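You operate a simulated robot arm through the tools that you are given. There is no shell and no other tool.

You are at the controls of a simulated two-armed robot. One attempt, no reset.

## Task
Set the zone knobs by the lot card and heat until READY lights.

Only the result counts: the job must be done as asked and must still hold three seconds after the hand-in. Knocking over, shifting, dropping, spilling or breaking anything else fails it.

## Robot
Two 7-joint arms with two-finger parallel grippers on one trunk that stands fixed in place. Base frame: the origin is at the foot of the trunk, x ahead of it, y to its left, z up. Lengths are in mm, angles in rad, forces in N, time in s.
The left shoulder is at [20, 113, 1072], the right one opposite. With the tool pointing down near the work surface each hand reaches from about 120 to 580 mm from the base axis, measured 20 degrees to its own side. Payload 1.57 kg a hand.
Tool frame (each hand has its own): the origin (TCP) lies between the finger pads and is the grasp point; the fingertips stand 30 mm ahead of it; z points along the fingers, y is the line along which they close. The gripper opens to 80 mm. The fingers are 17 mm wide and 12 mm thick; the gripper's body (40 by 82 mm) begins 80 mm behind the TCP.
Orientation is that of the tool frame in the base frame, as a unit quaternion [x, y, z, w]. With the fingers straight down and closing along the base's y, the tool's x points along the base's -x, its y along +y and its z along -z.

## Interface
- The arms move only by the tool jog_arm. It takes "left_motion", "right_motion" or both (then of equal length, played together; a hand with none holds still); each is one flat list of numbers, 7 for each row, row after row: the gripper command, from -1 (fully open) to 1 (shut), values between in proportion, then the shift along the tool's x, y, z in mm, then the turn, a rotation vector about the tool's x, y, z in rad. In form: [hand, dx, dy, dz, wx, wy, wz, hand, dx, dy, dz, wx, wy, wz, ...]. A call has 1 to 20 rows; each row is the pose to reach, as a shift and turn from the pose commanded when the call began, along the tool's axes at that moment. A row lasts 0.2 s, in which the tool goes at most 50 mm and 0.15 rad; a call with a longer step from one row to the next is refused whole, and so is a gripper value outside its range. Where a pose cannot be reached the arm comes as near as it can. A force on the tool above 40 N (or 10 N above the force at the start of the call, whichever is more), or a blocked arm, ends the call early, and 0.2 s more pass. The fingers move at their own pace (about 45 mm/s each) and stop on an object; they squeeze with about 43 N. The grip force told is the motor's: it shows also when the fingers shut on nothing. Time passes only in rows, and 0.2 s behind the last, so rows that repeat a pose let the fingers close. The reply holds the time, the measured pose of the TCP, the force on the tool along the base axes, the opening and the grip force, in the units named above and with some noise, with the torque about the TCP (base axes, N m) and any sound that the robot's microphone picked up.
- Cameras (640 x 400 px; columns grow to the right, rows downward): "scene" is now at [92.5, 29, 1198.8]; the picture's right is [0.32, -0.95, 0.00], its down [-0.51, -0.17, -0.84] and it looks along [0.80, 0.27, -0.54] (base axes); focal length 363 px, centre (320, 200). "left" rides on the left gripper at [72, 7, -122] in its tool frame; the picture's right is [-0.09, 1.00, 0.00], its down [-0.84, -0.08, -0.54] and it looks along [-0.54, -0.05, 0.84] (tool axes); focal length 238 px, centre (320, 200). "right" rides on the right gripper at [72, -7, -122] in its tool frame; the picture's right is [0.09, 1.00, 0.00], its down [-0.84, 0.08, -0.54] and it looks along [-0.54, 0.05, 0.84] (tool axes); focal length 238 px, centre (320, 200). There is no depth. A picture from a camera that has moved, and an enlarged one, comes with that camera's place and axes in the base frame and with its lens.
- grab_frame(camera): a new picture of that camera. No time passes.
- lift_body(by): moves the trunk up (or, below 0, down) by that many mm; the arms and the scene camera ride with it, the base frame stays. It gives what a move gives, with no picture.
- aim_head(pan, tilt): turns the head with the scene camera to pan (to the left, within 1.396 rad either way) and tilt (down, from -0.506 to 1.204), counted from straight ahead of the robot. It gives what a move gives.
- inspect(camera, box): a new picture of the part [left, top, right, bottom] of that camera's present view, enlarged. No time passes.
- finish_job(): hands the job in; it is judged then, once.

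Places have to be worked out from the pictures, the camera data and where the tool is seen. Open the grippers and draw the arms clear of the work before you hand the job in, unless the task says otherwise.

The tools are called after "Request:" as a command line: name --argument value ..., lists and objects as JSON in quotes. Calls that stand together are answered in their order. jog_arm: Moves the arms, as the interface text tells. Its arguments: {"type":"object","properties":{"left_motion":{"type":"array"},"right_motion":{"type":"array"}},"required":[]} The other tools are called the same way: lift_body (by) moves the trunk up or down; aim_head (pan, tilt) turns the head that bears the scene camera; grab_frame (camera) takes a picture; inspect (camera, box) takes an enlarged picture of a part of a camera's view; finish_job () hands the job in.

At the start:

```text
time: 0.0
left_ee_pos: [409.1, 389.6, 967.0]
left_orientation: [0.0, 1.0, 0.001, 0.001]
left_wrist_force: [0.1, 0.4, -0.4]
left_ft_torque: [0.03, -0.01, -0.03]
left_finger_gap: 79.9
left_gripper_force: 0.1
right_ee_pos: [459.9, -47.2, 969.8]
right_orientation: [0.001, 1.0, 0.0, 0.0]
right_wrist_force: [-0.2, 0.5, 0.7]
right_ft_torque: [0.03, -0.03, 0.0]
right_finger_gap: 79.8
right_gripper_force: 0.0
trunk travel left (down, up): [-125.0, 445.0]
head pan, tilt (commanded): [0.325, 0.572]
```

scene: 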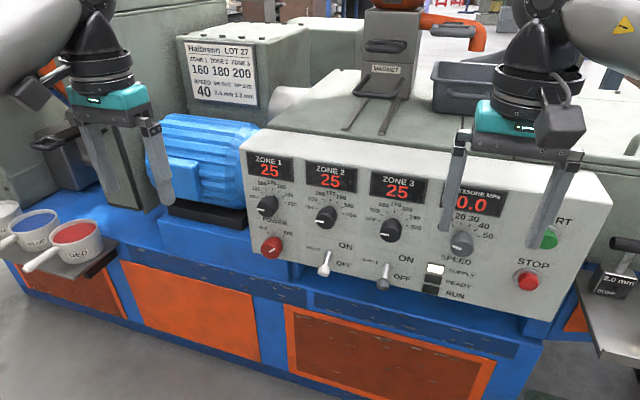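
right: 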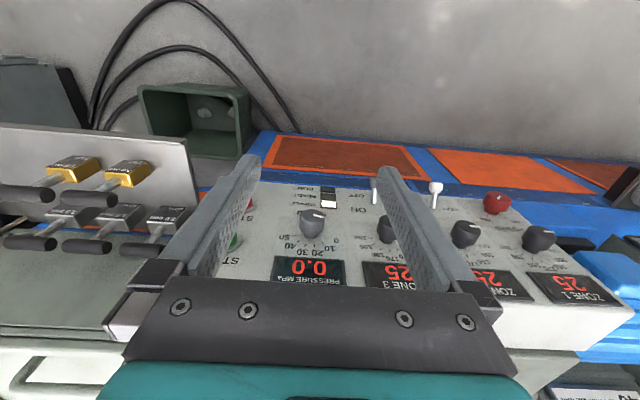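
left: 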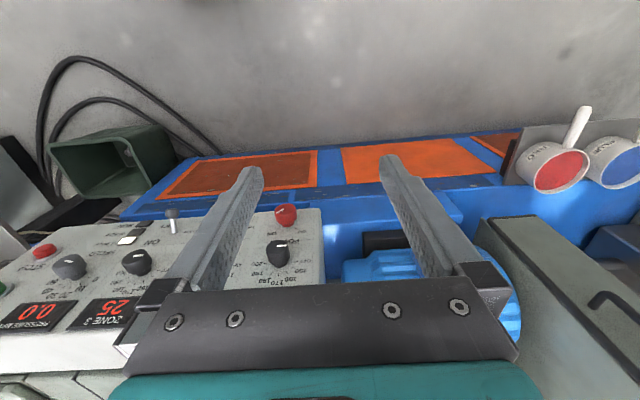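

The panel shows three zone knobs, a power knob, two toggles (HEAT?, ...), a speed knob, and SUPPLY/READY/RUN lamps. I'll enlarge the lot card and the panel to read everything before moving.

Request:
inspect --camera "scene" --box '[175, 30, 275, 115]'

Request:
inspect --camera "scene" --box '[235, 140, 435, 265]'

Request:
inspect --camera "scene" --box '[240, 200, 480, 310]'

Request:
inspect --camera "scene" --box '[400, 170, 600, 310]'

```text
4.71 times, centred on (225, 72) of scene
camera zoom: at [92.5, 29.0, 1198.8], right [0.32, -0.95, 0.0], down [-0.51, -0.17, -0.84], along [0.8, 0.27, -0.54], focal length 1707 px, centre (767, 800)
```

zoom: 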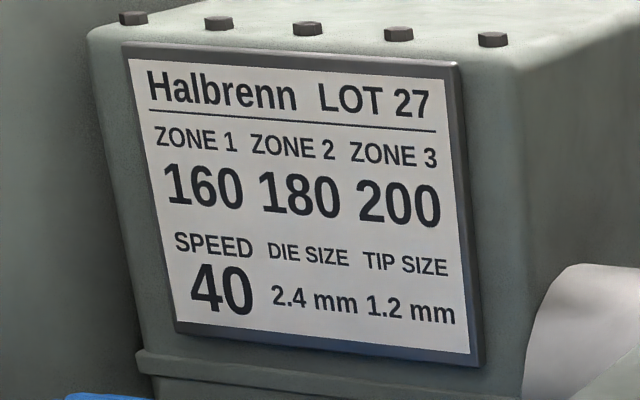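

```text
3.20 times, centred on (335, 202) of scene
camera zoom: at [92.5, 29.0, 1198.8], right [0.32, -0.95, 0.0], down [-0.51, -0.17, -0.84], along [0.8, 0.27, -0.54], focal length 1161 px, centre (272, 192)
```

zoom: 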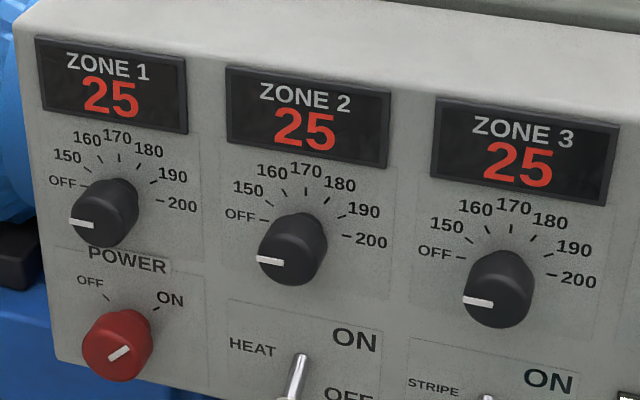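

```text
2.67 times, centred on (360, 255) of scene
camera zoom: at [92.5, 29.0, 1198.8], right [0.32, -0.95, 0.0], down [-0.51, -0.17, -0.84], along [0.8, 0.27, -0.54], focal length 968 px, centre (213, 53)
```

zoom: 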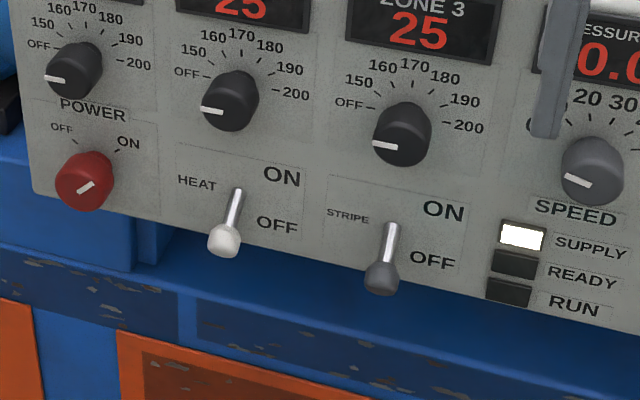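

```text
2.86 times, centred on (500, 240) of scene
camera zoom: at [92.5, 29.0, 1198.8], right [0.32, -0.95, 0.0], down [-0.51, -0.17, -0.84], along [0.8, 0.27, -0.54], focal length 1037 px, centre (-194, 86)
```

zoom: 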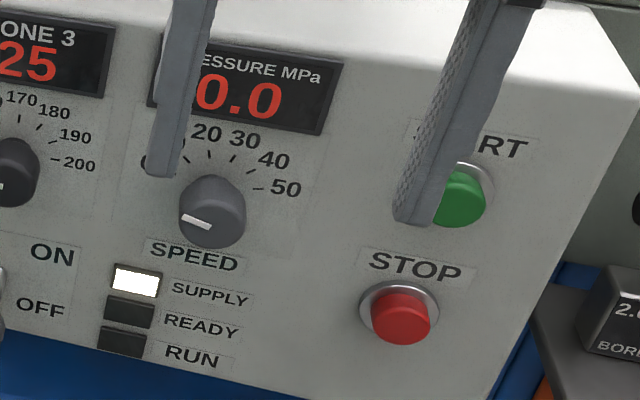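

The lot card reads zone 1 = 160, zone 2 = 180, zone 3 = 200; HEAT is OFF and SUPPLY is lit. I'll enlarge the wrist-camera views too, so I can triangulate the knobs and find the panel's tilt.

Request:
inspect --camera "right" --box '[260, 160, 420, 300]'

Request:
inspect --camera "right" --box '[410, 160, 640, 320]'

Request:
inspect --camera "left" --box '[0, 190, 340, 360]'

Request:
inspect --camera "scene" --box '[240, 140, 360, 215]'

Request:
inspect --camera "scene" --box '[300, 160, 440, 250]'

```text
2.86 times, centred on (340, 230) of right
camera zoom: at [387.5, -54.2, 1093.9], right [-0.09, 1.0, 0.0], down [0.84, 0.08, 0.54], along [0.54, 0.05, -0.84], focal length 681 px, centre (263, 114)
```

zoom: 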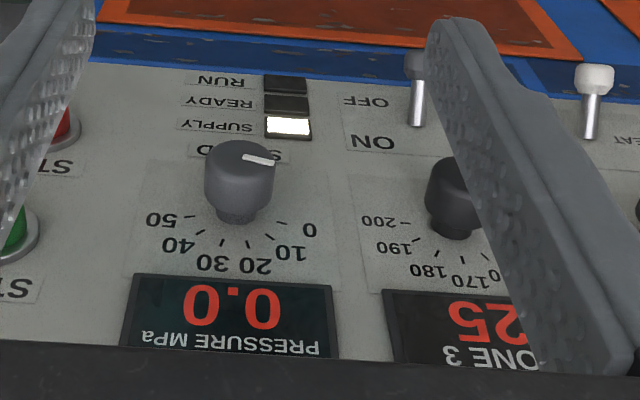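

```text
2.50 times, centred on (525, 240) of right
camera zoom: at [387.5, -54.2, 1093.9], right [-0.09, 1.0, 0.0], down [0.84, 0.08, 0.54], along [0.54, 0.05, -0.84], focal length 596 px, centre (-192, 100)
```

zoom: 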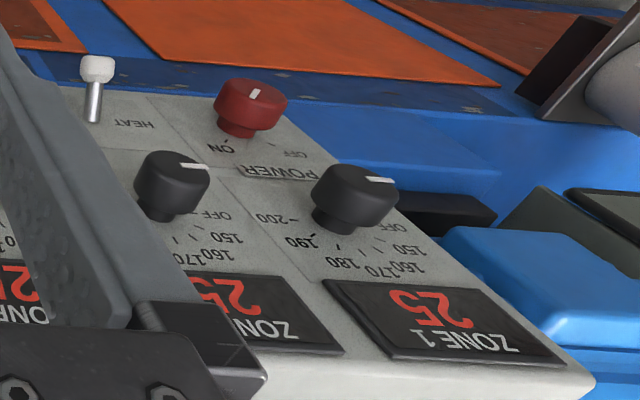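

```text
1.88 times, centred on (170, 275) of left
camera zoom: at [336.8, 396.3, 1089.3], right [0.09, 1.0, 0.0], down [0.84, -0.08, 0.54], along [0.54, -0.05, -0.84], focal length 449 px, centre (602, 59)
```

zoom: 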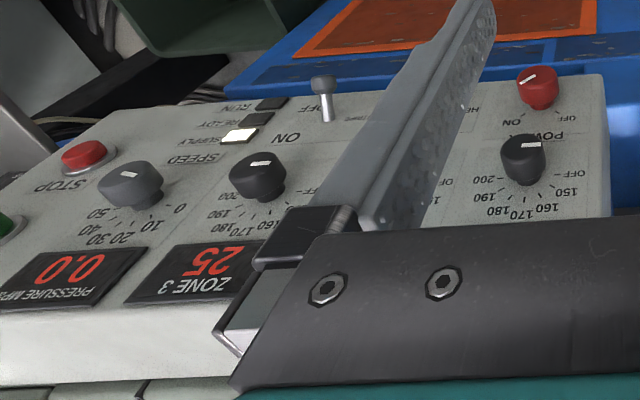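

```text
5.33 times, centred on (300, 178) of scene
camera zoom: at [92.5, 29.0, 1198.8], right [0.32, -0.95, 0.0], down [-0.51, -0.17, -0.84], along [0.8, 0.27, -0.54], focal length 1935 px, centre (427, 320)
```

zoom: 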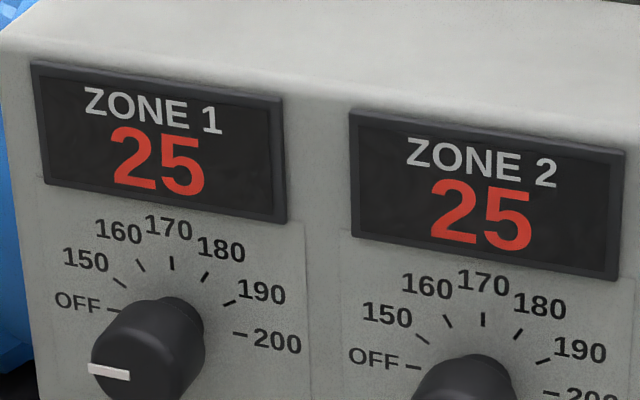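

```text
4.44 times, centred on (370, 205) of scene
camera zoom: at [92.5, 29.0, 1198.8], right [0.32, -0.95, 0.0], down [-0.51, -0.17, -0.84], along [0.8, 0.27, -0.54], focal length 1612 px, centre (98, 178)
```

zoom: 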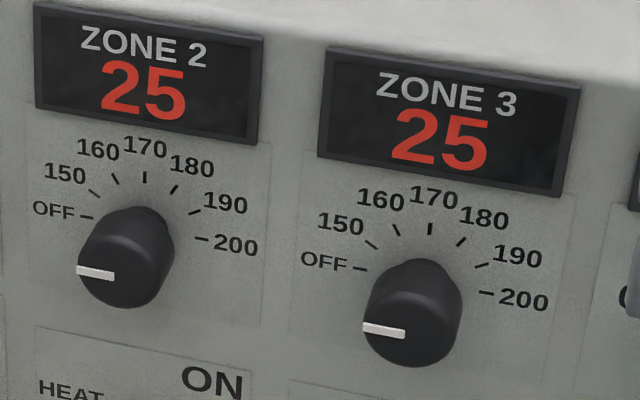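

Triangulating, the panel is a vertical plane at x≈628. The knob heads stand out to x≈593, with axes at about zone 1 (304–306, z≈816), zone 2 y≈192 and zone 3 y≈74, and the scale runs in 30° steps from OFF (pointing left) to 200 (pointing right). I'll now pitch the left hand to point forward at a stand-off in front of zone 1.

Request:
jog_arm --left_motion '[-1, -5.9, -7, 12.7, 0, -0.131, 0, -1, -11.8, -13.9, 25.3, 0, -0.262, 0, -1, -17.8, -20.9, 38, 0, -0.393, 0, -1, -23.7, -27.9, 50.7, 0, -0.524, 0, -1, -29.6, -34.8, 63.3, 0, -0.654, 0, -1, -35.5, -41.8, 76, 0, -0.785, 0, -1, -41.4, -48.8, 88.7, 0, -0.916, 0, -1, -47.3, -55.7, 101.3, 0, -1.047, 0, -1, -53.3, -62.7, 114, 0, -1.178, 0, -1, -59.2, -69.7, 126.7, 0, -1.309, 0, -1, -65.1, -76.6, 139.3, 0, -1.44, 0, -1, -71, -83.6, 152, 0, -1.5708, 0, -1, -71, -83.6, 152, 0, -1.5708, 0]'

```text
time: 2.8
left_ee_pos: [479.8, 308.2, 815.1]
left_orientation: [-0.001, 0.707, 0.0, 0.707]
left_wrist_force: [-0.3, 0.8, 0.1]
left_ft_torque: [0.01, 0.0, 0.0]
left_finger_gap: 80.0
left_gripper_force: 0.0
right_ee_pos: [460.2, -47.3, 970.3]
right_orientation: [0.001, 1.0, 0.0, 0.0]
right_wrist_force: [-0.4, -0.2, 0.9]
right_ft_torque: [0.0, -0.02, 0.03]
right_finger_gap: 80.1
right_gripper_force: 0.1
trunk travel left (down, up): [-125.0, 445.0]
head pan, tilt (commanded): [0.325, 0.572]
```

The left hand reached (480, 308, 815) pointing straight ahead at the panel. I'll look through the left and scene cameras to check its alignment with the zone 1 knob.

Request:
grab_frame --camera "left"

Request:
grab_frame --camera "scene"

```text
taken
camera left: at [356.6, 313.6, 743.6], right [0.0, 1.0, 0.09], down [-0.54, -0.08, 0.84], along [0.84, -0.05, 0.54], focal length 238 px, centre (320, 200)
```

left: 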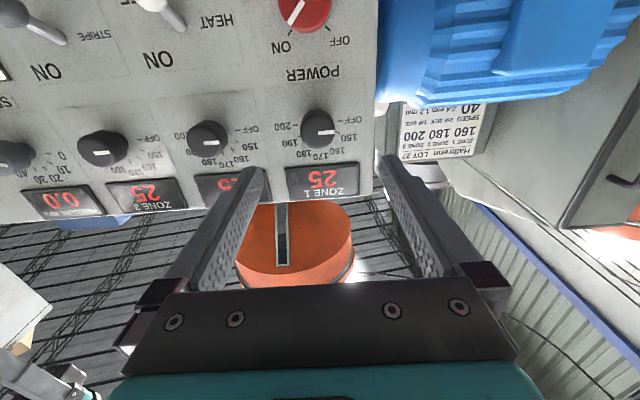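

```text
taken
camera scene: at [92.5, 29.0, 1198.8], right [0.32, -0.95, 0.0], down [-0.51, -0.17, -0.84], along [0.8, 0.27, -0.54], focal length 363 px, centre (320, 200)
```

scene: 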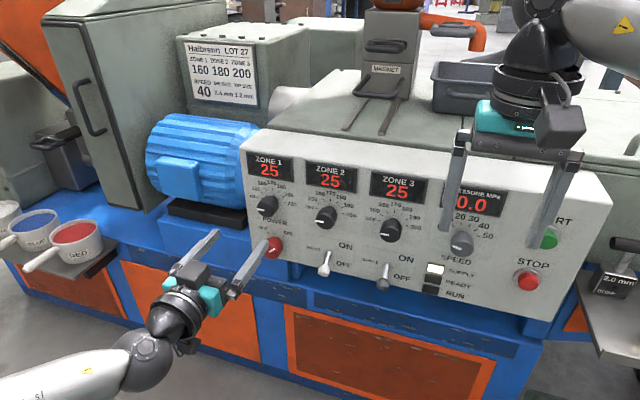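

The hand is free and aligned roughly with zone 1. I'll enlarge this head-on view to fix the knob axes more exactly.

Request:
inspect --camera "left" --box '[260, 90, 380, 165]'

Request:
inspect --camera "left" --box '[50, 90, 260, 221]'

Request:
inspect --camera "left" --box '[20, 0, 380, 120]'

```text
5.33 times, centred on (320, 128) of left
camera zoom: at [356.6, 313.6, 743.6], right [0.0, 1.0, 0.09], down [-0.54, -0.08, 0.84], along [0.84, -0.05, 0.54], focal length 1271 px, centre (320, 587)
```

zoom: 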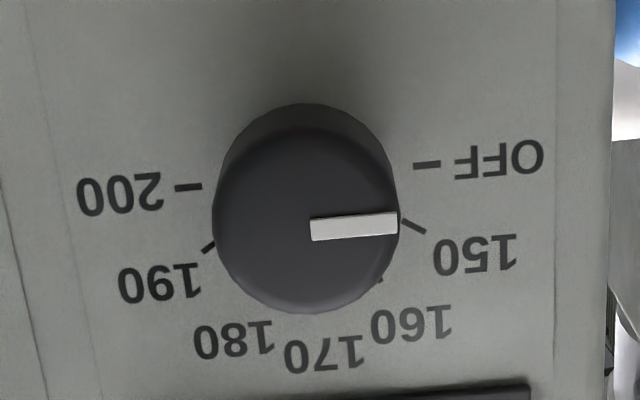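

```text
3.05 times, centred on (155, 156) of left
camera zoom: at [356.6, 313.6, 743.6], right [0.0, 1.0, 0.09], down [-0.54, -0.08, 0.84], along [0.84, -0.05, 0.54], focal length 726 px, centre (823, 336)
```

zoom: 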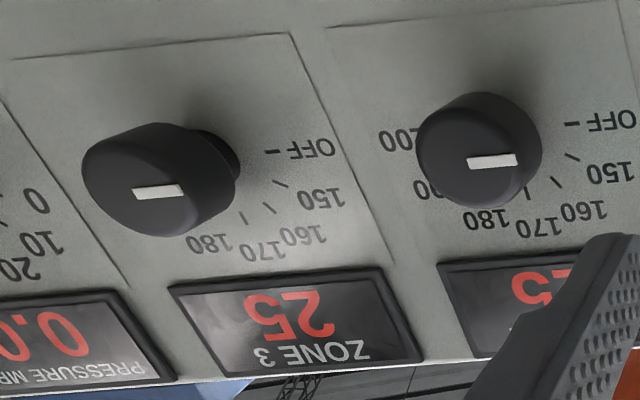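

```text
1.78 times, centred on (200, 60) of left
camera zoom: at [356.6, 313.6, 743.6], right [0.0, 1.0, 0.09], down [-0.54, -0.08, 0.84], along [0.84, -0.05, 0.54], focal length 424 px, centre (533, 449)
```

zoom: 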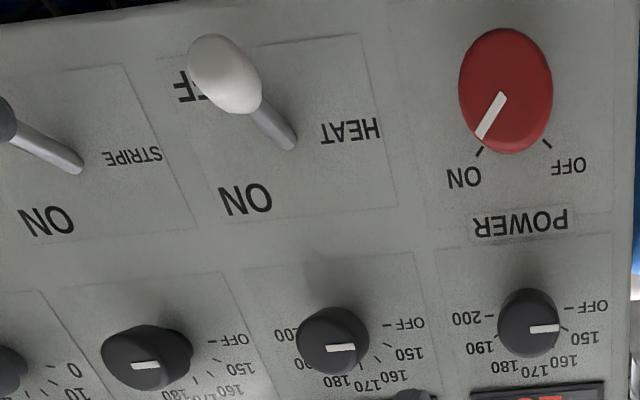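

Zone 1's axis comes out at y≈304.7, z≈814, with the knob about 35 mm across and its front face at x≈595. I'll roll the hand −30° and slide forward over the zone 1 knob with the fingers open, stopping with the tips about 10 mm short of the panel.

Request:
jog_arm --left_motion '[-1, 0.2, -0.9, 12, 0, 0, -0.131, -1, 0.5, -1.8, 24, 0, 0, -0.262, -1, 0.8, -2.6, 36, 0, 0, -0.393, -1, 1, -3.5, 48, 0, 0, -0.5236, -1, 1, -3.5, 60, 0, 0, -0.5236, -1, 1, -3.5, 72, 0, 0, -0.5236, -1, 1, -3.5, 84, 0, 0, -0.5236, -1, 1, -3.5, 96, 0, 0, -0.5236, -1, 1, -3.5, 108, 0, 0, -0.5236, -1, 1, -3.5, 108, 0, 0, -0.5236]'

Request:
grab_frame --camera "left"

Request:
inspect --camera "scene" --box '[200, 140, 360, 290]'

```text
time: 5.0
left_ee_pos: [588.5, 303.7, 815.2]
left_orientation: [-0.182, 0.683, -0.184, 0.683]
left_wrist_force: [0.3, -0.3, -0.5]
left_ft_torque: [0.04, -0.01, 0.01]
left_finger_gap: 80.0
left_gripper_force: 0.1
right_ee_pos: [459.6, -46.5, 970.4]
right_orientation: [0.001, 1.0, 0.0, 0.001]
right_wrist_force: [0.1, 0.3, -0.1]
right_ft_torque: [-0.02, 0.02, 0.01]
right_finger_gap: 79.7
right_gripper_force: 0.0
trunk travel left (down, up): [-125.0, 445.0]
head pan, tilt (commanded): [0.325, 0.572]
```

```text
taken
camera left: at [465.3, 272.8, 749.7], right [0.0, 0.91, -0.42], down [-0.54, 0.35, 0.76], along [0.84, 0.23, 0.49], focal length 238 px, centre (320, 200)
```

left: 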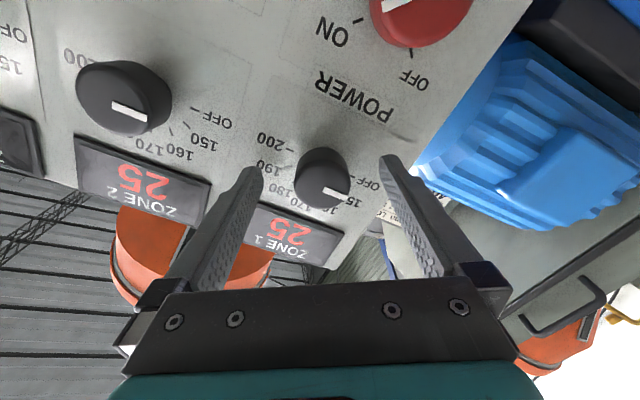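

```text
2.67 times, centred on (280, 215) of scene
camera zoom: at [92.6, 29.0, 1198.8], right [0.32, -0.95, 0.0], down [-0.51, -0.17, -0.84], along [0.8, 0.27, -0.54], focal length 968 px, centre (427, 160)
```

zoom: 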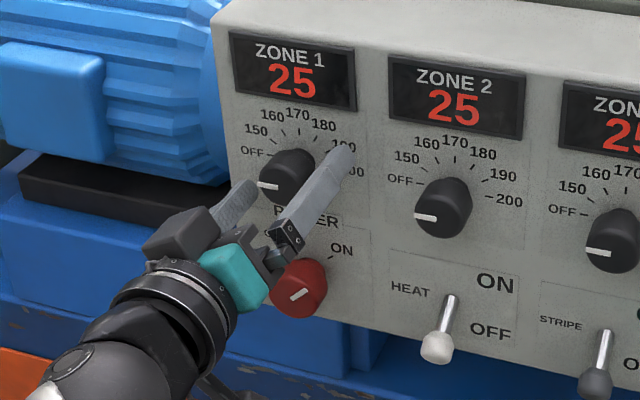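

The knob sits centred between the open fingers with no contact force. I'll close the grip on it.

Request:
jog_arm --left_motion '[1, 0, 0, 0, 0, 0, 0, 1, 0, 0, 0, 0, 0, 0, 1, 0, 0, 0, 0, 0, 0, 1, 0, 0, 0, 0, 0, 0, 1, 0, 0, 0, 0, 0, 0]'

Request:
inspect --camera "scene" --box '[230, 150, 350, 250]'

Request:
inspect --camera "left" --box '[220, 110, 420, 235]'

```text
time: 6.2
left_ee_pos: [588.1, 304.1, 813.7]
left_orientation: [-0.184, 0.683, -0.183, 0.683]
left_wrist_force: [0.9, 3.2, -1.3]
left_ft_torque: [-0.01, 0.13, 0.15]
left_finger_gap: 35.2
left_gripper_force: 35.5
right_ee_pos: [460.0, -46.9, 971.0]
right_orientation: [0.002, 1.0, -0.001, 0.0]
right_wrist_force: [0.7, 0.1, 0.5]
right_ft_torque: [-0.03, 0.0, -0.01]
right_finger_gap: 79.9
right_gripper_force: 0.0
trunk travel left (down, up): [-125.0, 445.0]
head pan, tilt (commanded): [0.325, 0.572]
```

```text
4.00 times, centred on (290, 200) of scene
camera zoom: at [92.7, 29.4, 1198.8], right [0.32, -0.95, 0.0], down [-0.51, -0.17, -0.84], along [0.8, 0.27, -0.54], focal length 1451 px, centre (440, 200)
```

zoom: 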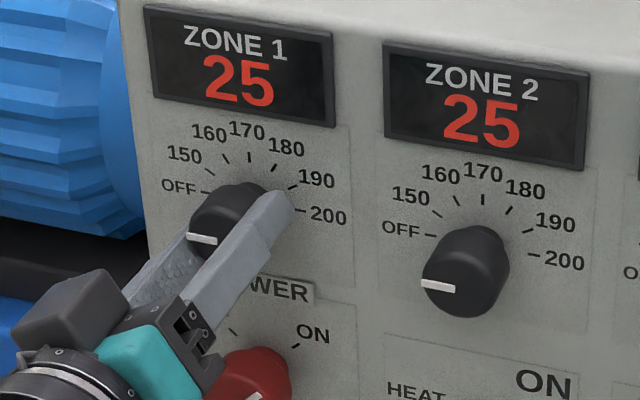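

```text
3.20 times, centred on (320, 172) of left
camera zoom: at [465.2, 273.7, 749.5], right [0.0, 0.91, -0.42], down [-0.54, 0.35, 0.76], along [0.84, 0.23, 0.49], focal length 763 px, centre (320, 288)
```

zoom: 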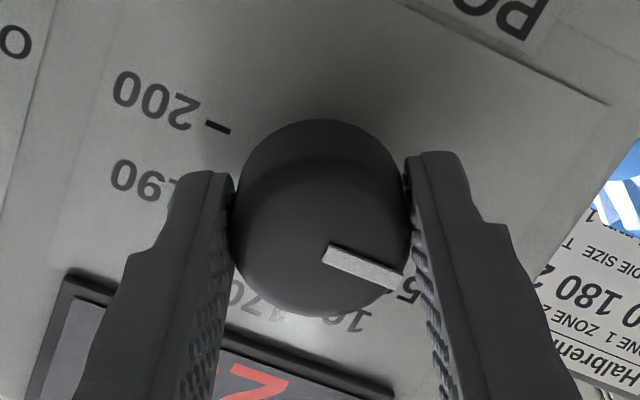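

The grip is firm on the 35.2 mm knob with little side force. I'll turn clockwise 30° first to see how the knob behaves and whether it slips.

Request:
jog_arm --left_motion '[1, 0, 0, 0, 0, 0, 0.105, 1, 0, 0, 0, 0, 0, 0.209, 1, 0, 0, 0, 0, 0, 0.314, 1, 0, 0, 0, 0, 0, 0.419, 1, 0, 0, 0, 0, 0, 0.5236, 1, 0, 0, 0, 0, 0, 0.5236]'

Request:
inspect --camera "scene" --box '[230, 150, 350, 250]'

Request:
inspect --camera "left" --box '[220, 110, 420, 235]'

```text
time: 7.6
left_ee_pos: [587.4, 305.1, 813.9]
left_orientation: [0.0, 0.707, 0.001, 0.707]
left_wrist_force: [-9.1, 12.0, -0.9]
left_ft_torque: [0.01, 0.16, 0.36]
left_finger_gap: 35.3
left_gripper_force: 42.6
right_ee_pos: [460.0, -46.9, 971.9]
right_orientation: [0.001, 1.0, 0.0, 0.001]
right_wrist_force: [-0.3, 0.5, -0.3]
right_ft_torque: [0.01, 0.01, -0.03]
right_finger_gap: 79.9
right_gripper_force: 0.1
trunk travel left (down, up): [-125.0, 445.0]
head pan, tilt (commanded): [0.325, 0.572]
```

```text
4.00 times, centred on (290, 200) of scene
camera zoom: at [91.7, 30.2, 1198.9], right [0.32, -0.95, 0.0], down [-0.51, -0.17, -0.84], along [0.8, 0.27, -0.54], focal length 1451 px, centre (440, 200)
```

zoom: 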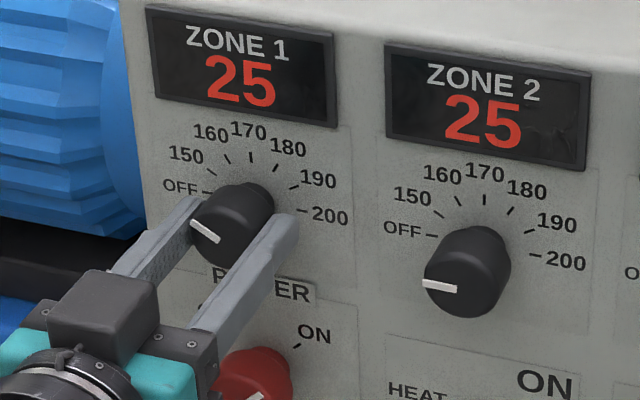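

```text
3.20 times, centred on (320, 172) of left
camera zoom: at [465.2, 310.8, 742.9], right [0.0, 1.0, 0.09], down [-0.54, -0.08, 0.84], along [0.84, -0.05, 0.54], focal length 763 px, centre (320, 288)
```

zoom: 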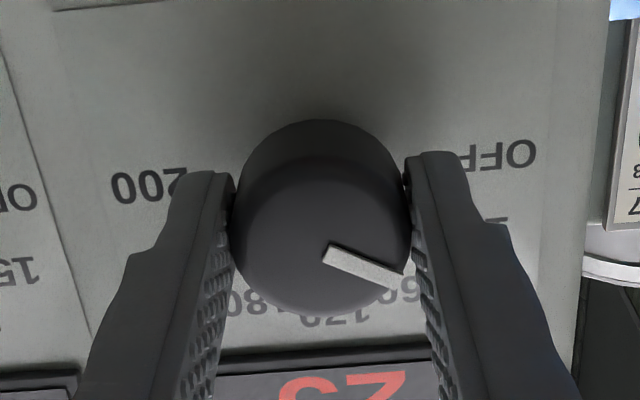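

The knob turned with the hand without slipping (mark now at 150) and the side force is modest. I'll turn the other 30° to 160.

Request:
jog_arm --left_motion '[1, 0, 0.5, 0, 0, 0, 0.105, 1, 0, 1, 0, 0, 0, 0.209, 1, 0, 1, 0, 0, 0, 0.314, 1, 0, 1, 0, 0, 0, 0.419, 1, 0, 1, 0, 0, 0, 0.5236, 1, 0, 1, 0, 0, 0, 0.5236]'

Request:
inspect --camera "scene" --box '[230, 150, 350, 250]'

Request:
inspect --camera "left" --box '[220, 110, 420, 235]'

```text
time: 9.0
left_ee_pos: [587.7, 304.0, 814.3]
left_orientation: [0.182, 0.683, 0.183, 0.683]
left_wrist_force: [-9.3, 10.5, 1.7]
left_ft_torque: [0.0, 0.32, 0.72]
left_finger_gap: 35.0
left_gripper_force: 41.8
right_ee_pos: [459.6, -45.9, 972.0]
right_orientation: [0.001, 1.0, 0.0, 0.001]
right_wrist_force: [-0.2, 0.6, 0.0]
right_ft_torque: [0.04, 0.04, 0.02]
right_finger_gap: 80.1
right_gripper_force: 0.0
trunk travel left (down, up): [-125.0, 445.0]
head pan, tilt (commanded): [0.325, 0.572]
```

```text
4.00 times, centred on (290, 200) of scene
camera zoom: at [91.5, 30.0, 1198.9], right [0.32, -0.95, 0.0], down [-0.51, -0.17, -0.84], along [0.8, 0.27, -0.54], focal length 1451 px, centre (440, 200)
```

zoom: 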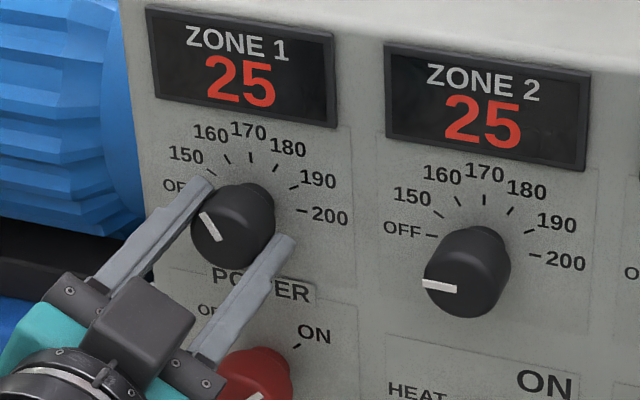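

```text
3.20 times, centred on (320, 172) of left
camera zoom: at [465.2, 346.5, 755.8], right [0.0, 0.82, 0.58], down [-0.54, -0.49, 0.69], along [0.84, -0.31, 0.44], focal length 763 px, centre (320, 288)
```

zoom: 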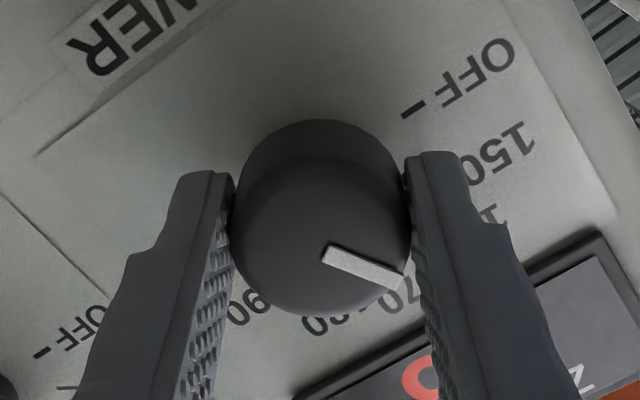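

The mark on zone 1 now points to 160. I'll release and back away straight so I can check the setting from the front.

Request:
jog_arm --left_motion '[0.2, 0, 0, 0, 0, 0, 0, -1, 0, 0, 0, 0, 0, 0, -1, 0, 0, 0, 0, 0, 0, -1, 0, 0, 0, 0, 0, 0, -1, 0, 0, -20, 0, 0, 0, -1, 0, 0, -45, 0, 0, 0, -1, 0, 0, -70, 0, 0, -0.13, -1, 0, 0, -90, 0, 0, -0.26, -1, 0, 0, -100, 0, 0, -0.39, -1, 0, 0, -108, 0, 0, -0.5236]'

Request:
inspect --camera "left" --box '[240, 70, 400, 170]'

Request:
inspect --camera "scene" --box '[230, 140, 440, 265]'

```text
time: 11.2
left_ee_pos: [481.5, 303.7, 813.6]
left_orientation: [0.001, 0.707, -0.001, 0.707]
left_wrist_force: [1.4, 0.1, 0.0]
left_ft_torque: [-0.06, -0.02, 0.01]
left_finger_gap: 79.9
left_gripper_force: 0.0
right_ee_pos: [460.2, -46.2, 970.4]
right_orientation: [0.001, 1.0, 0.0, 0.001]
right_wrist_force: [-0.5, -0.5, 0.4]
right_ft_torque: [-0.02, 0.0, 0.01]
right_finger_gap: 80.0
right_gripper_force: 0.0
trunk travel left (down, up): [-125.0, 445.0]
head pan, tilt (commanded): [0.325, 0.572]
```

```text
4.00 times, centred on (320, 120) of left
camera zoom: at [357.9, 310.2, 742.4], right [0.0, 1.0, 0.09], down [-0.54, -0.08, 0.84], along [0.84, -0.05, 0.54], focal length 953 px, centre (320, 520)
```

zoom: 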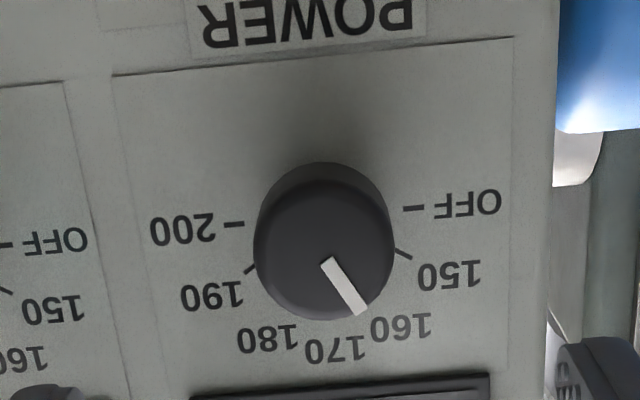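

```text
3.05 times, centred on (335, 202) of scene
camera zoom: at [92.6, 29.0, 1198.8], right [0.32, -0.95, 0.0], down [-0.51, -0.17, -0.84], along [0.8, 0.27, -0.54], focal length 1106 px, centre (274, 192)
```

zoom: 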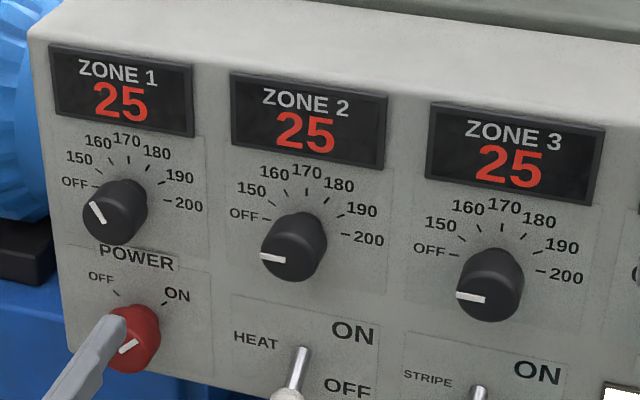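

Zone 1 reads at the 160 tick (about 29–30° left of top). Next I'll slide sideways to zone 2 (y≈185.4, z≈814.5), roll to −60°, and move in over its knob with open fingers.

Request:
jog_arm --left_motion '[-1, 0, -15, 0, 0, 0, -0.131, -1, 0, -30, 0, 0, 0, -0.262, -1, 0, -45, 0, 0, 0, -0.393, -1, 0, -60, 0, 0, 0, -0.524, -1, -0.3, -75, 0, 0, 0, -0.655, -1, -0.5, -90, 0, 0, 0, -0.786, -1, -0.7, -105, 0, 0, 0, -0.917, -1, -0.7, -118.3, 0, 0, 0, -1.0472, -1, -0.7, -118.3, 15, 0, 0, -1.0472, -1, -0.7, -118.3, 30, 0, 0, -1.0472, -1, -0.7, -118.3, 45, 0, 0, -1.0472, -1, -0.7, -118.3, 60, 0, 0, -1.0472, -1, -0.7, -118.3, 75, 0, 0, -1.0472, -1, -0.7, -118.3, 90, 0, 0, -1.0472, -1, -0.7, -118.3, 106.5, 0, 0, -1.0472, -1, -0.7, -118.3, 106.5, 0, 0, -1.0472]'

Request:
grab_frame --camera "left"

Request:
inspect --camera "scene" --box '[230, 140, 440, 290]'

```text
time: 14.6
left_ee_pos: [586.5, 185.6, 815.9]
left_orientation: [-0.353, 0.612, -0.354, 0.612]
left_wrist_force: [-0.2, -0.2, -0.1]
left_ft_torque: [-0.01, 0.02, -0.01]
left_finger_gap: 80.0
left_gripper_force: 0.1
right_ee_pos: [460.5, -48.1, 970.9]
right_orientation: [0.001, 1.0, 0.001, 0.0]
right_wrist_force: [0.2, 0.5, -0.4]
right_ft_torque: [0.02, -0.02, 0.01]
right_finger_gap: 80.4
right_gripper_force: 0.1
trunk travel left (down, up): [-125.0, 445.0]
head pan, tilt (commanded): [0.325, 0.572]
```

```text
taken
camera left: at [464.0, 125.6, 774.3], right [0.0, 0.58, -0.82], down [-0.54, 0.69, 0.49], along [0.84, 0.44, 0.31], focal length 238 px, centre (320, 200)
```

left: 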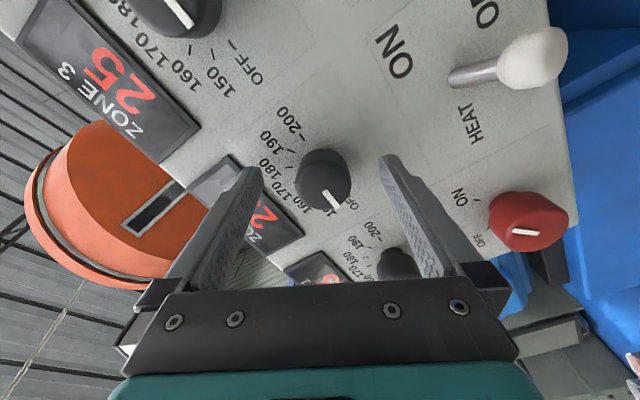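

```text
2.67 times, centred on (335, 215) of scene
camera zoom: at [92.6, 29.0, 1198.8], right [0.32, -0.95, 0.0], down [-0.51, -0.17, -0.84], along [0.8, 0.27, -0.54], focal length 968 px, centre (280, 160)
```

zoom: 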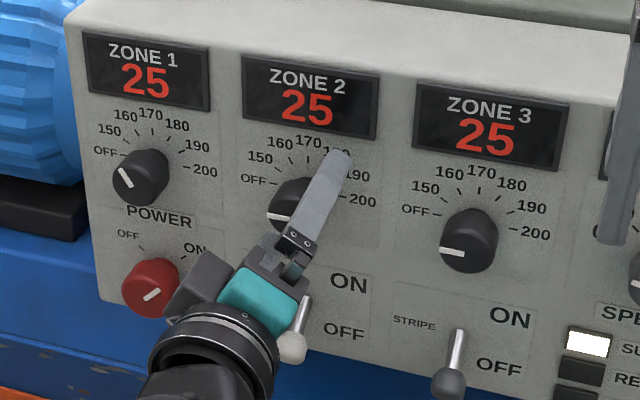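

The zone 2 knob lies centred between the fingers with no contact. I'll close and hold.

Request:
jog_arm --left_motion '[1, 0, 0, 0, 0, 0, 0, 1, 0, 0, 0, 0, 0, 0, 1, 0, 0, 0, 0, 0, 0, 1, 0, 0, 0, 0, 0, 0, 1, 0, 0, 0, 0, 0, 0]'

Request:
inspect --camera "left" --box '[220, 110, 420, 235]'

```text
time: 15.8
left_ee_pos: [586.7, 185.0, 813.3]
left_orientation: [-0.354, 0.613, -0.352, 0.612]
left_wrist_force: [-1.8, 5.7, -6.2]
left_ft_torque: [-0.03, 0.19, 0.31]
left_finger_gap: 35.4
left_gripper_force: 35.2
right_ee_pos: [459.5, -47.1, 969.4]
right_orientation: [0.0, 1.0, 0.001, 0.0]
right_wrist_force: [-0.7, -0.3, 1.0]
right_ft_torque: [-0.03, -0.03, 0.0]
right_finger_gap: 80.0
right_gripper_force: 0.0
trunk travel left (down, up): [-125.0, 445.0]
head pan, tilt (commanded): [0.325, 0.572]
```

```text
3.20 times, centred on (320, 172) of left
camera zoom: at [463.7, 126.4, 773.2], right [0.0, 0.58, -0.82], down [-0.54, 0.69, 0.49], along [0.84, 0.44, 0.31], focal length 763 px, centre (320, 288)
```

zoom: 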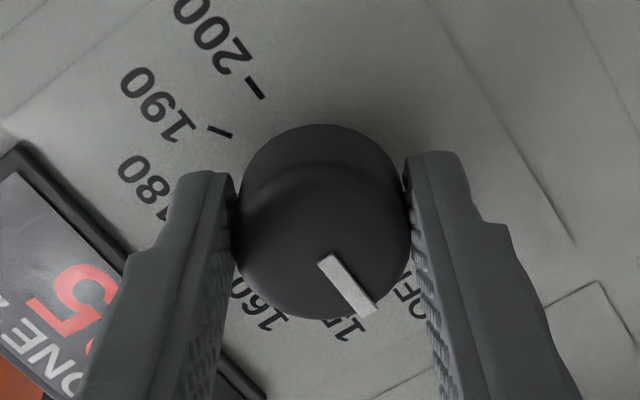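

The grip holds at 35.4 mm. I'll now turn the zone 2 knob clockwise 120° (OFF → 180), easing the hand 2 mm down to relieve the slight side load.

Request:
jog_arm --left_motion '[1, 1, 1.7, 0, 0, 0, 0.1309, 1, 1, 1.7, 0, 0, 0, 0.2618, 1, 1, 1.7, 0, 0, 0, 0.3927, 1, 1, 1.7, 0, 0, 0, 0.5236, 1, 1, 1.7, 0, 0, 0, 0.6545, 1, 1, 1.7, 0, 0, 0, 0.7854, 1, 1, 1.7, 0, 0, 0, 0.9163, 1, 1, 1.7, 0, 0, 0, 1.0472, 1, 1, 1.7, 0, 0, 0, 1.1781, 1, 1, 1.7, 0, 0, 0, 1.309, 1, 1, 1.7, 0, 0, 0, 1.4399, 1, 1, 1.7, 0, 0, 0, 1.5708, 1, 1, 1.7, 0, 0, 0, 1.7017, 1, 1, 1.7, 0, 0, 0, 1.8326, 1, 1, 1.7, 0, 0, 0, 1.9635, 1, 1, 1.7, 0, 0, 0, 2.0944, 1, 1, 1.7, 0, 0, 0, 2.0944, 1, 1, 1.7, 0, 0, 0, 2.0944]'

Request:
inspect --camera "left" --box '[220, 110, 420, 235]'

Request:
inspect --camera "scene" --box '[230, 140, 440, 290]'

```text
time: 19.6
left_ee_pos: [586.7, 190.5, 813.5]
left_orientation: [0.35, 0.612, 0.356, 0.613]
left_wrist_force: [-5.0, 18.5, 5.8]
left_ft_torque: [-0.06, -0.08, 0.7]
left_finger_gap: 35.4
left_gripper_force: 42.6
right_ee_pos: [458.5, -45.4, 971.1]
right_orientation: [0.001, 1.0, 0.0, 0.0]
right_wrist_force: [-0.5, -0.7, -0.7]
right_ft_torque: [-0.01, -0.01, -0.03]
right_finger_gap: 80.0
right_gripper_force: 0.2
trunk travel left (down, up): [-125.0, 445.0]
head pan, tilt (commanded): [0.325, 0.572]
```

```text
3.20 times, centred on (320, 172) of left
camera zoom: at [463.5, 254.2, 783.8], right [-0.01, 0.42, 0.91], down [-0.54, -0.77, 0.35], along [0.84, -0.49, 0.23], focal length 763 px, centre (320, 288)
```

zoom: 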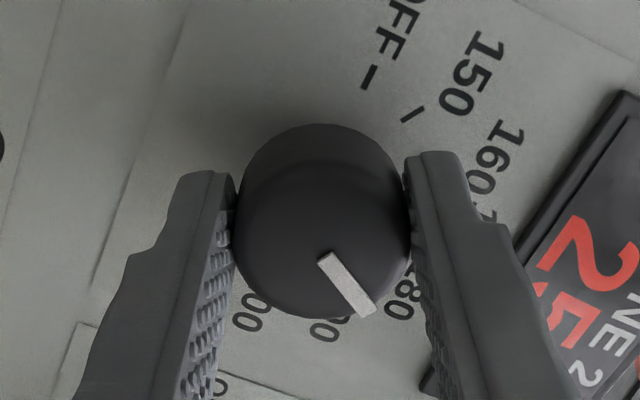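

```text
2.67 times, centred on (335, 215) of scene
camera zoom: at [91.7, 30.6, 1198.9], right [0.32, -0.95, 0.0], down [-0.51, -0.17, -0.84], along [0.8, 0.27, -0.54], focal length 968 px, centre (280, 160)
```

zoom: 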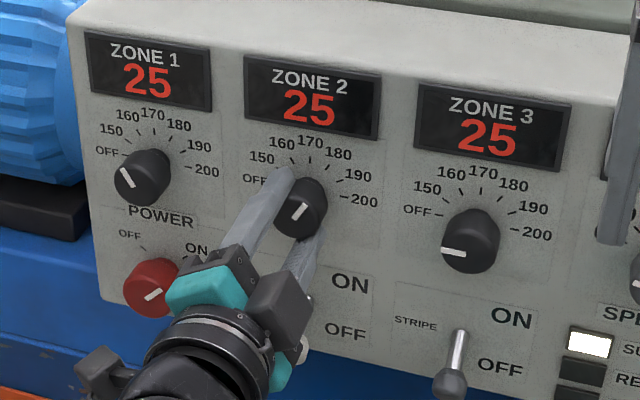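

The mark turned with the hand and now points at 180; the hand has been pushed about 5 mm in +y because the knob axis is really at y≈187.7. I'll relieve that load first, then open and back away straight.

Request:
jog_arm --left_motion '[1, 2.2, 1.2, 0, 0, 0, 0, 1, 4.3, 2.5, 0, 0, 0, 0, 0.5, 4.3, 2.5, 0, 0, 0, 0, -1, 4.3, 2.5, 0, 0, 0, 0, -1, 4.3, 2.5, 0, 0, 0, 0, -1, 4.3, 2.5, 0, 0, 0, 0, -1, 4.3, 2.5, -20, 0, 0, 0, -1, 4.3, 2.5, -45, 0, 0, 0, -1, 4.3, 2.5, -70, 0, 0, -0.131, -1, 4.3, 2.5, -90, 0, 0, -0.262, -1, 4.3, 2.5, -106, 0, 0, -0.393, -1, 4.3, 2.5, -106, 0, 0, -0.524, -1, 4.3, 2.5, -106, 0, 0, -0.655, -1, 4.3, 2.5, -106, 0, 0, -0.786, -1, 4.3, 2.5, -106, 0, 0, -0.917, -1, 4.3, 2.5, -106, 0, 0, -1.0472]'

Request:
grab_frame --camera "left"

Request:
inspect --camera "left" --box '[240, 70, 400, 170]'

Request:
inspect --camera "scene" --box '[230, 140, 440, 265]'

```text
time: 23.0
left_ee_pos: [481.2, 190.8, 812.5]
left_orientation: [0.0, 0.707, -0.002, 0.707]
left_wrist_force: [-0.3, 0.2, -0.6]
left_ft_torque: [-0.01, -0.04, -0.04]
left_finger_gap: 80.1
left_gripper_force: 0.0
right_ee_pos: [459.3, -47.2, 971.7]
right_orientation: [0.0, 1.0, 0.0, 0.0]
right_wrist_force: [-0.2, -0.2, -0.8]
right_ft_torque: [0.03, -0.02, 0.0]
right_finger_gap: 79.9
right_gripper_force: 0.0
trunk travel left (down, up): [-125.0, 445.0]
head pan, tilt (commanded): [0.325, 0.572]
```

```text
taken
camera left: at [357.8, 196.5, 741.0], right [0.0, 1.0, 0.09], down [-0.54, -0.08, 0.84], along [0.84, -0.05, 0.54], focal length 238 px, centre (320, 200)
```

left: 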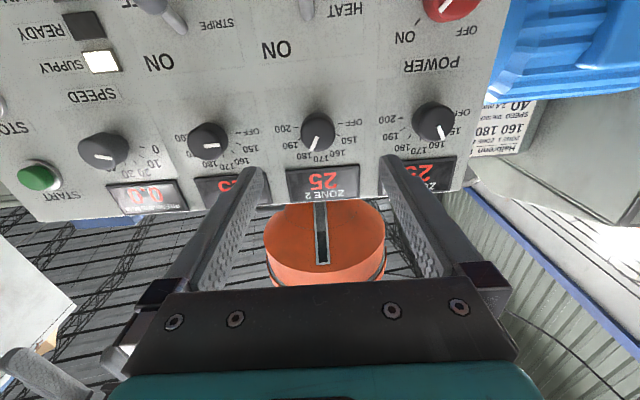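

```text
4.00 times, centred on (320, 120) of left
camera zoom: at [357.8, 196.5, 741.0], right [0.0, 1.0, 0.09], down [-0.54, -0.08, 0.84], along [0.84, -0.05, 0.54], focal length 953 px, centre (320, 520)
```

zoom: 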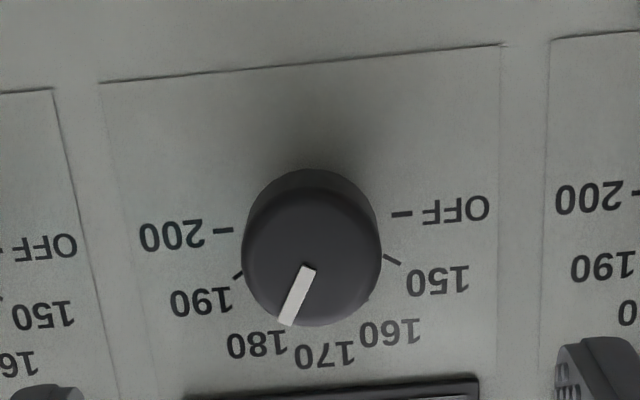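

```text
3.05 times, centred on (335, 202) of scene
camera zoom: at [92.5, 29.0, 1198.8], right [0.32, -0.95, 0.0], down [-0.51, -0.17, -0.84], along [0.8, 0.27, -0.54], focal length 1106 px, centre (274, 192)
```

zoom: 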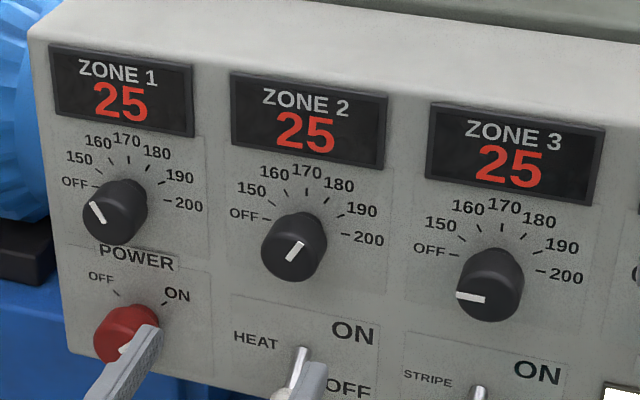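

Zone 2 reads right on 180 (≈30° right of top). I'll enlarge zone 3 in this view to locate its axis before moving there.

Request:
inspect --camera "left" --box '[140, 90, 260, 165]'

Request:
inspect --camera "left" --box '[50, 0, 350, 90]'

```text
5.33 times, centred on (200, 128) of left
camera zoom: at [357.8, 196.5, 741.0], right [0.0, 1.0, 0.09], down [-0.54, -0.08, 0.84], along [0.84, -0.05, 0.54], focal length 1271 px, centre (960, 587)
```

zoom: 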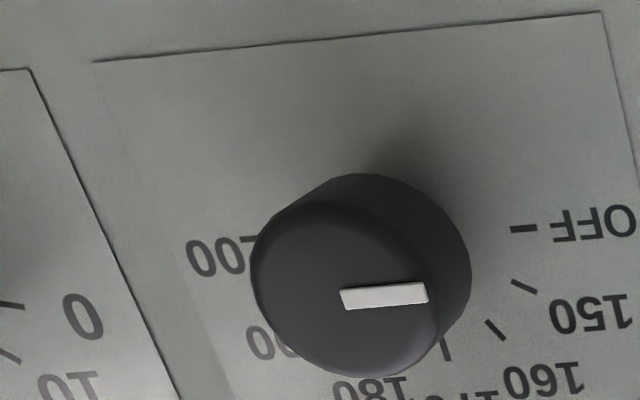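

```text
2.13 times, centred on (200, 45) of left
camera zoom: at [357.8, 196.5, 741.0], right [0.0, 1.0, 0.09], down [-0.54, -0.08, 0.84], along [0.84, -0.05, 0.54], focal length 508 px, centre (576, 531)
```

zoom: 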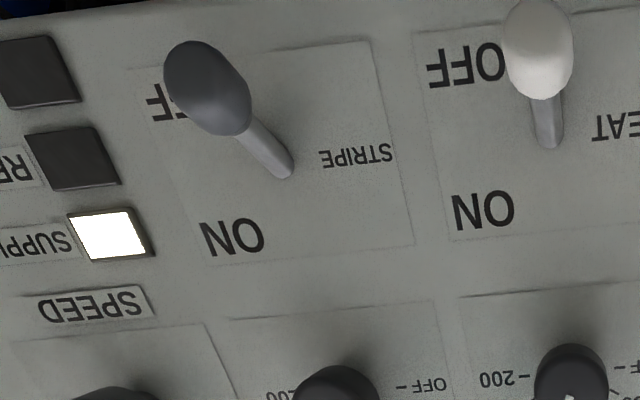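

Zone 3's axis is at about y≈70, z≈814. I'll move there, roll to −45°, and slide over the knob; I'll do its 180° turn as two 90° turns to stay clear of wrist limits.

Request:
jog_arm --left_motion '[-1, -0.2, -15, 0, 0, 0, -0.098, -1, -0.4, -30, 0, 0, 0, -0.196, -1, -0.6, -45, 0, 0, 0, -0.295, -1, -0.8, -60, 0, 0, 0, -0.393, -1, -1, -75, 0, 0, 0, -0.491, -1, -1.3, -90, 0, 0, 0, -0.589, -1, -1.5, -105, 0, 0, 0, -0.687, -1, -1.7, -120.6, 0, 0, 0, -0.7854, -1, -1.7, -120.6, 15, 0, 0, -0.7854, -1, -1.7, -120.6, 30, 0, 0, -0.7854, -1, -1.7, -120.6, 45, 0, 0, -0.7854, -1, -1.7, -120.6, 60, 0, 0, -0.7854, -1, -1.7, -120.6, 60, 0, 0, -0.7854]'

Request:
grab_frame --camera "left"

Request:
grab_frame --camera "scene"

```text
time: 24.6
left_ee_pos: [481.5, 126.8, 807.7]
left_orientation: [-0.157, 0.686, -0.176, 0.688]
left_wrist_force: [0.0, -0.8, 0.1]
left_ft_torque: [0.0, -0.03, -0.03]
left_finger_gap: 79.8
left_gripper_force: 0.1
right_ee_pos: [459.2, -47.2, 970.9]
right_orientation: [0.001, 1.0, 0.0, -0.001]
right_wrist_force: [1.0, 0.7, -0.6]
right_ft_torque: [-0.01, -0.03, 0.03]
right_finger_gap: 79.9
right_gripper_force: 0.0
trunk travel left (down, up): [-125.0, 445.0]
head pan, tilt (commanded): [0.325, 0.572]
stopped in row 7 (left hand): the arm was blocked; the commanded pose is now the measured one
```

```text
taken
camera left: at [358.3, 101.8, 739.1], right [0.02, 0.93, -0.37], down [-0.54, 0.33, 0.77], along [0.84, 0.18, 0.51], focal length 238 px, centre (320, 200)
```

left: 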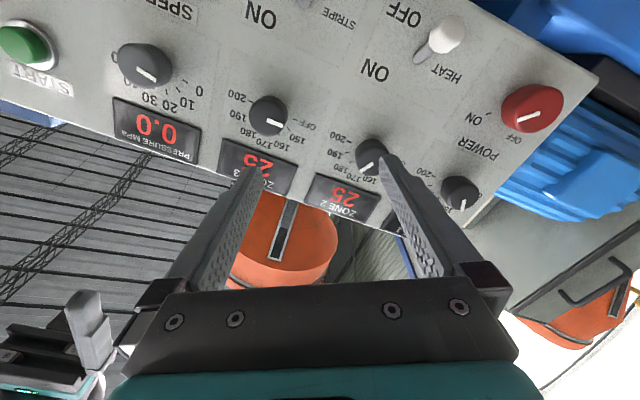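

```text
taken
camera scene: at [92.5, 29.1, 1198.8], right [0.32, -0.95, 0.0], down [-0.51, -0.17, -0.84], along [0.8, 0.27, -0.54], focal length 363 px, centre (320, 200)
```

scene: 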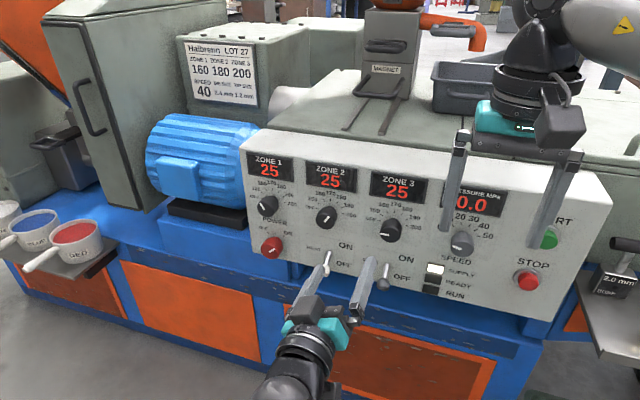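

The left arm was blocked at y≈127 with no force on the tool, so the cause is in the arm's posture rather than anything it touched. I'll back the left hand out to the left a little and tilt the head down to see how the arm is folded.

Request:
jog_arm --left_motion '[-1, 0, 10, 0, 0, 0, 0.05, -1, -1, 20, 0, 0, 0, 0.1, -1, -2, 30, 0, 0, 0, 0.2, -1, -3, 45, 0, 0, 0, 0.3]'

Request:
aim_head --pan 0.4 --tilt 1.2

Request:
grab_frame --camera "scene"

Request:
grab_frame --camera "right"

```text
time: 25.6
left_ee_pos: [483.3, 166.2, 789.0]
left_orientation: [-0.055, 0.702, -0.071, 0.707]
left_wrist_force: [0.3, -0.8, 0.6]
left_ft_torque: [0.03, -0.01, -0.02]
left_finger_gap: 79.6
left_gripper_force: 0.1
right_ee_pos: [459.6, -47.0, 970.7]
right_orientation: [0.0, 1.0, -0.001, -0.001]
right_wrist_force: [-0.6, 0.0, -0.9]
right_ft_torque: [0.03, -0.06, 0.0]
right_finger_gap: 80.0
right_gripper_force: 0.0
trunk travel left (down, up): [-125.0, 445.0]
head pan, tilt (commanded): [0.325, 0.572]
```

```text
time: 26.6
left_ee_pos: [482.7, 165.6, 789.5]
left_orientation: [-0.056, 0.702, -0.072, 0.707]
left_wrist_force: [0.3, 0.3, 0.1]
left_ft_torque: [-0.01, 0.03, 0.01]
left_finger_gap: 80.0
left_gripper_force: 0.2
right_ee_pos: [460.8, -46.8, 971.2]
right_orientation: [0.0, 1.0, 0.0, -0.002]
right_wrist_force: [-0.6, 0.7, -0.3]
right_ft_torque: [-0.02, 0.03, 0.01]
right_finger_gap: 79.9
right_gripper_force: 0.1
trunk travel left (down, up): [-125.0, 445.0]
head pan, tilt (commanded): [0.4, 1.201]
```

```text
taken
camera scene: at [59.6, 22.4, 1151.8], right [0.39, -0.92, 0.0], down [-0.86, -0.36, -0.36], along [0.33, 0.14, -0.93], focal length 363 px, centre (320, 200)
```

scene: 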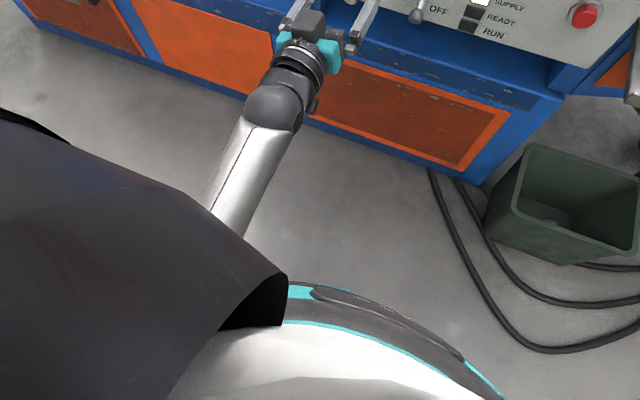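

```text
taken
camera right: at [387.5, -54.2, 1093.9], right [-0.09, 1.0, 0.0], down [0.84, 0.08, 0.54], along [0.54, 0.05, -0.84], focal length 238 px, centre (320, 200)
```

right: 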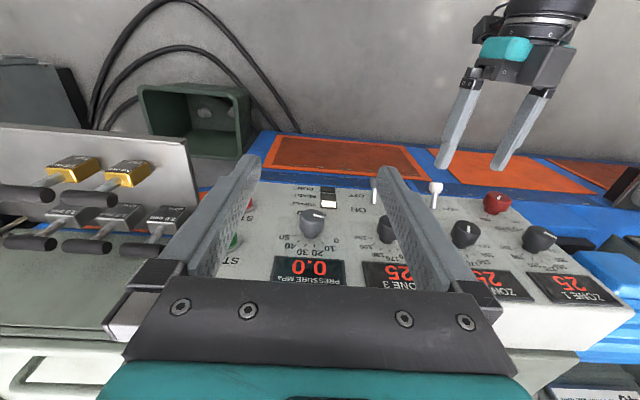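

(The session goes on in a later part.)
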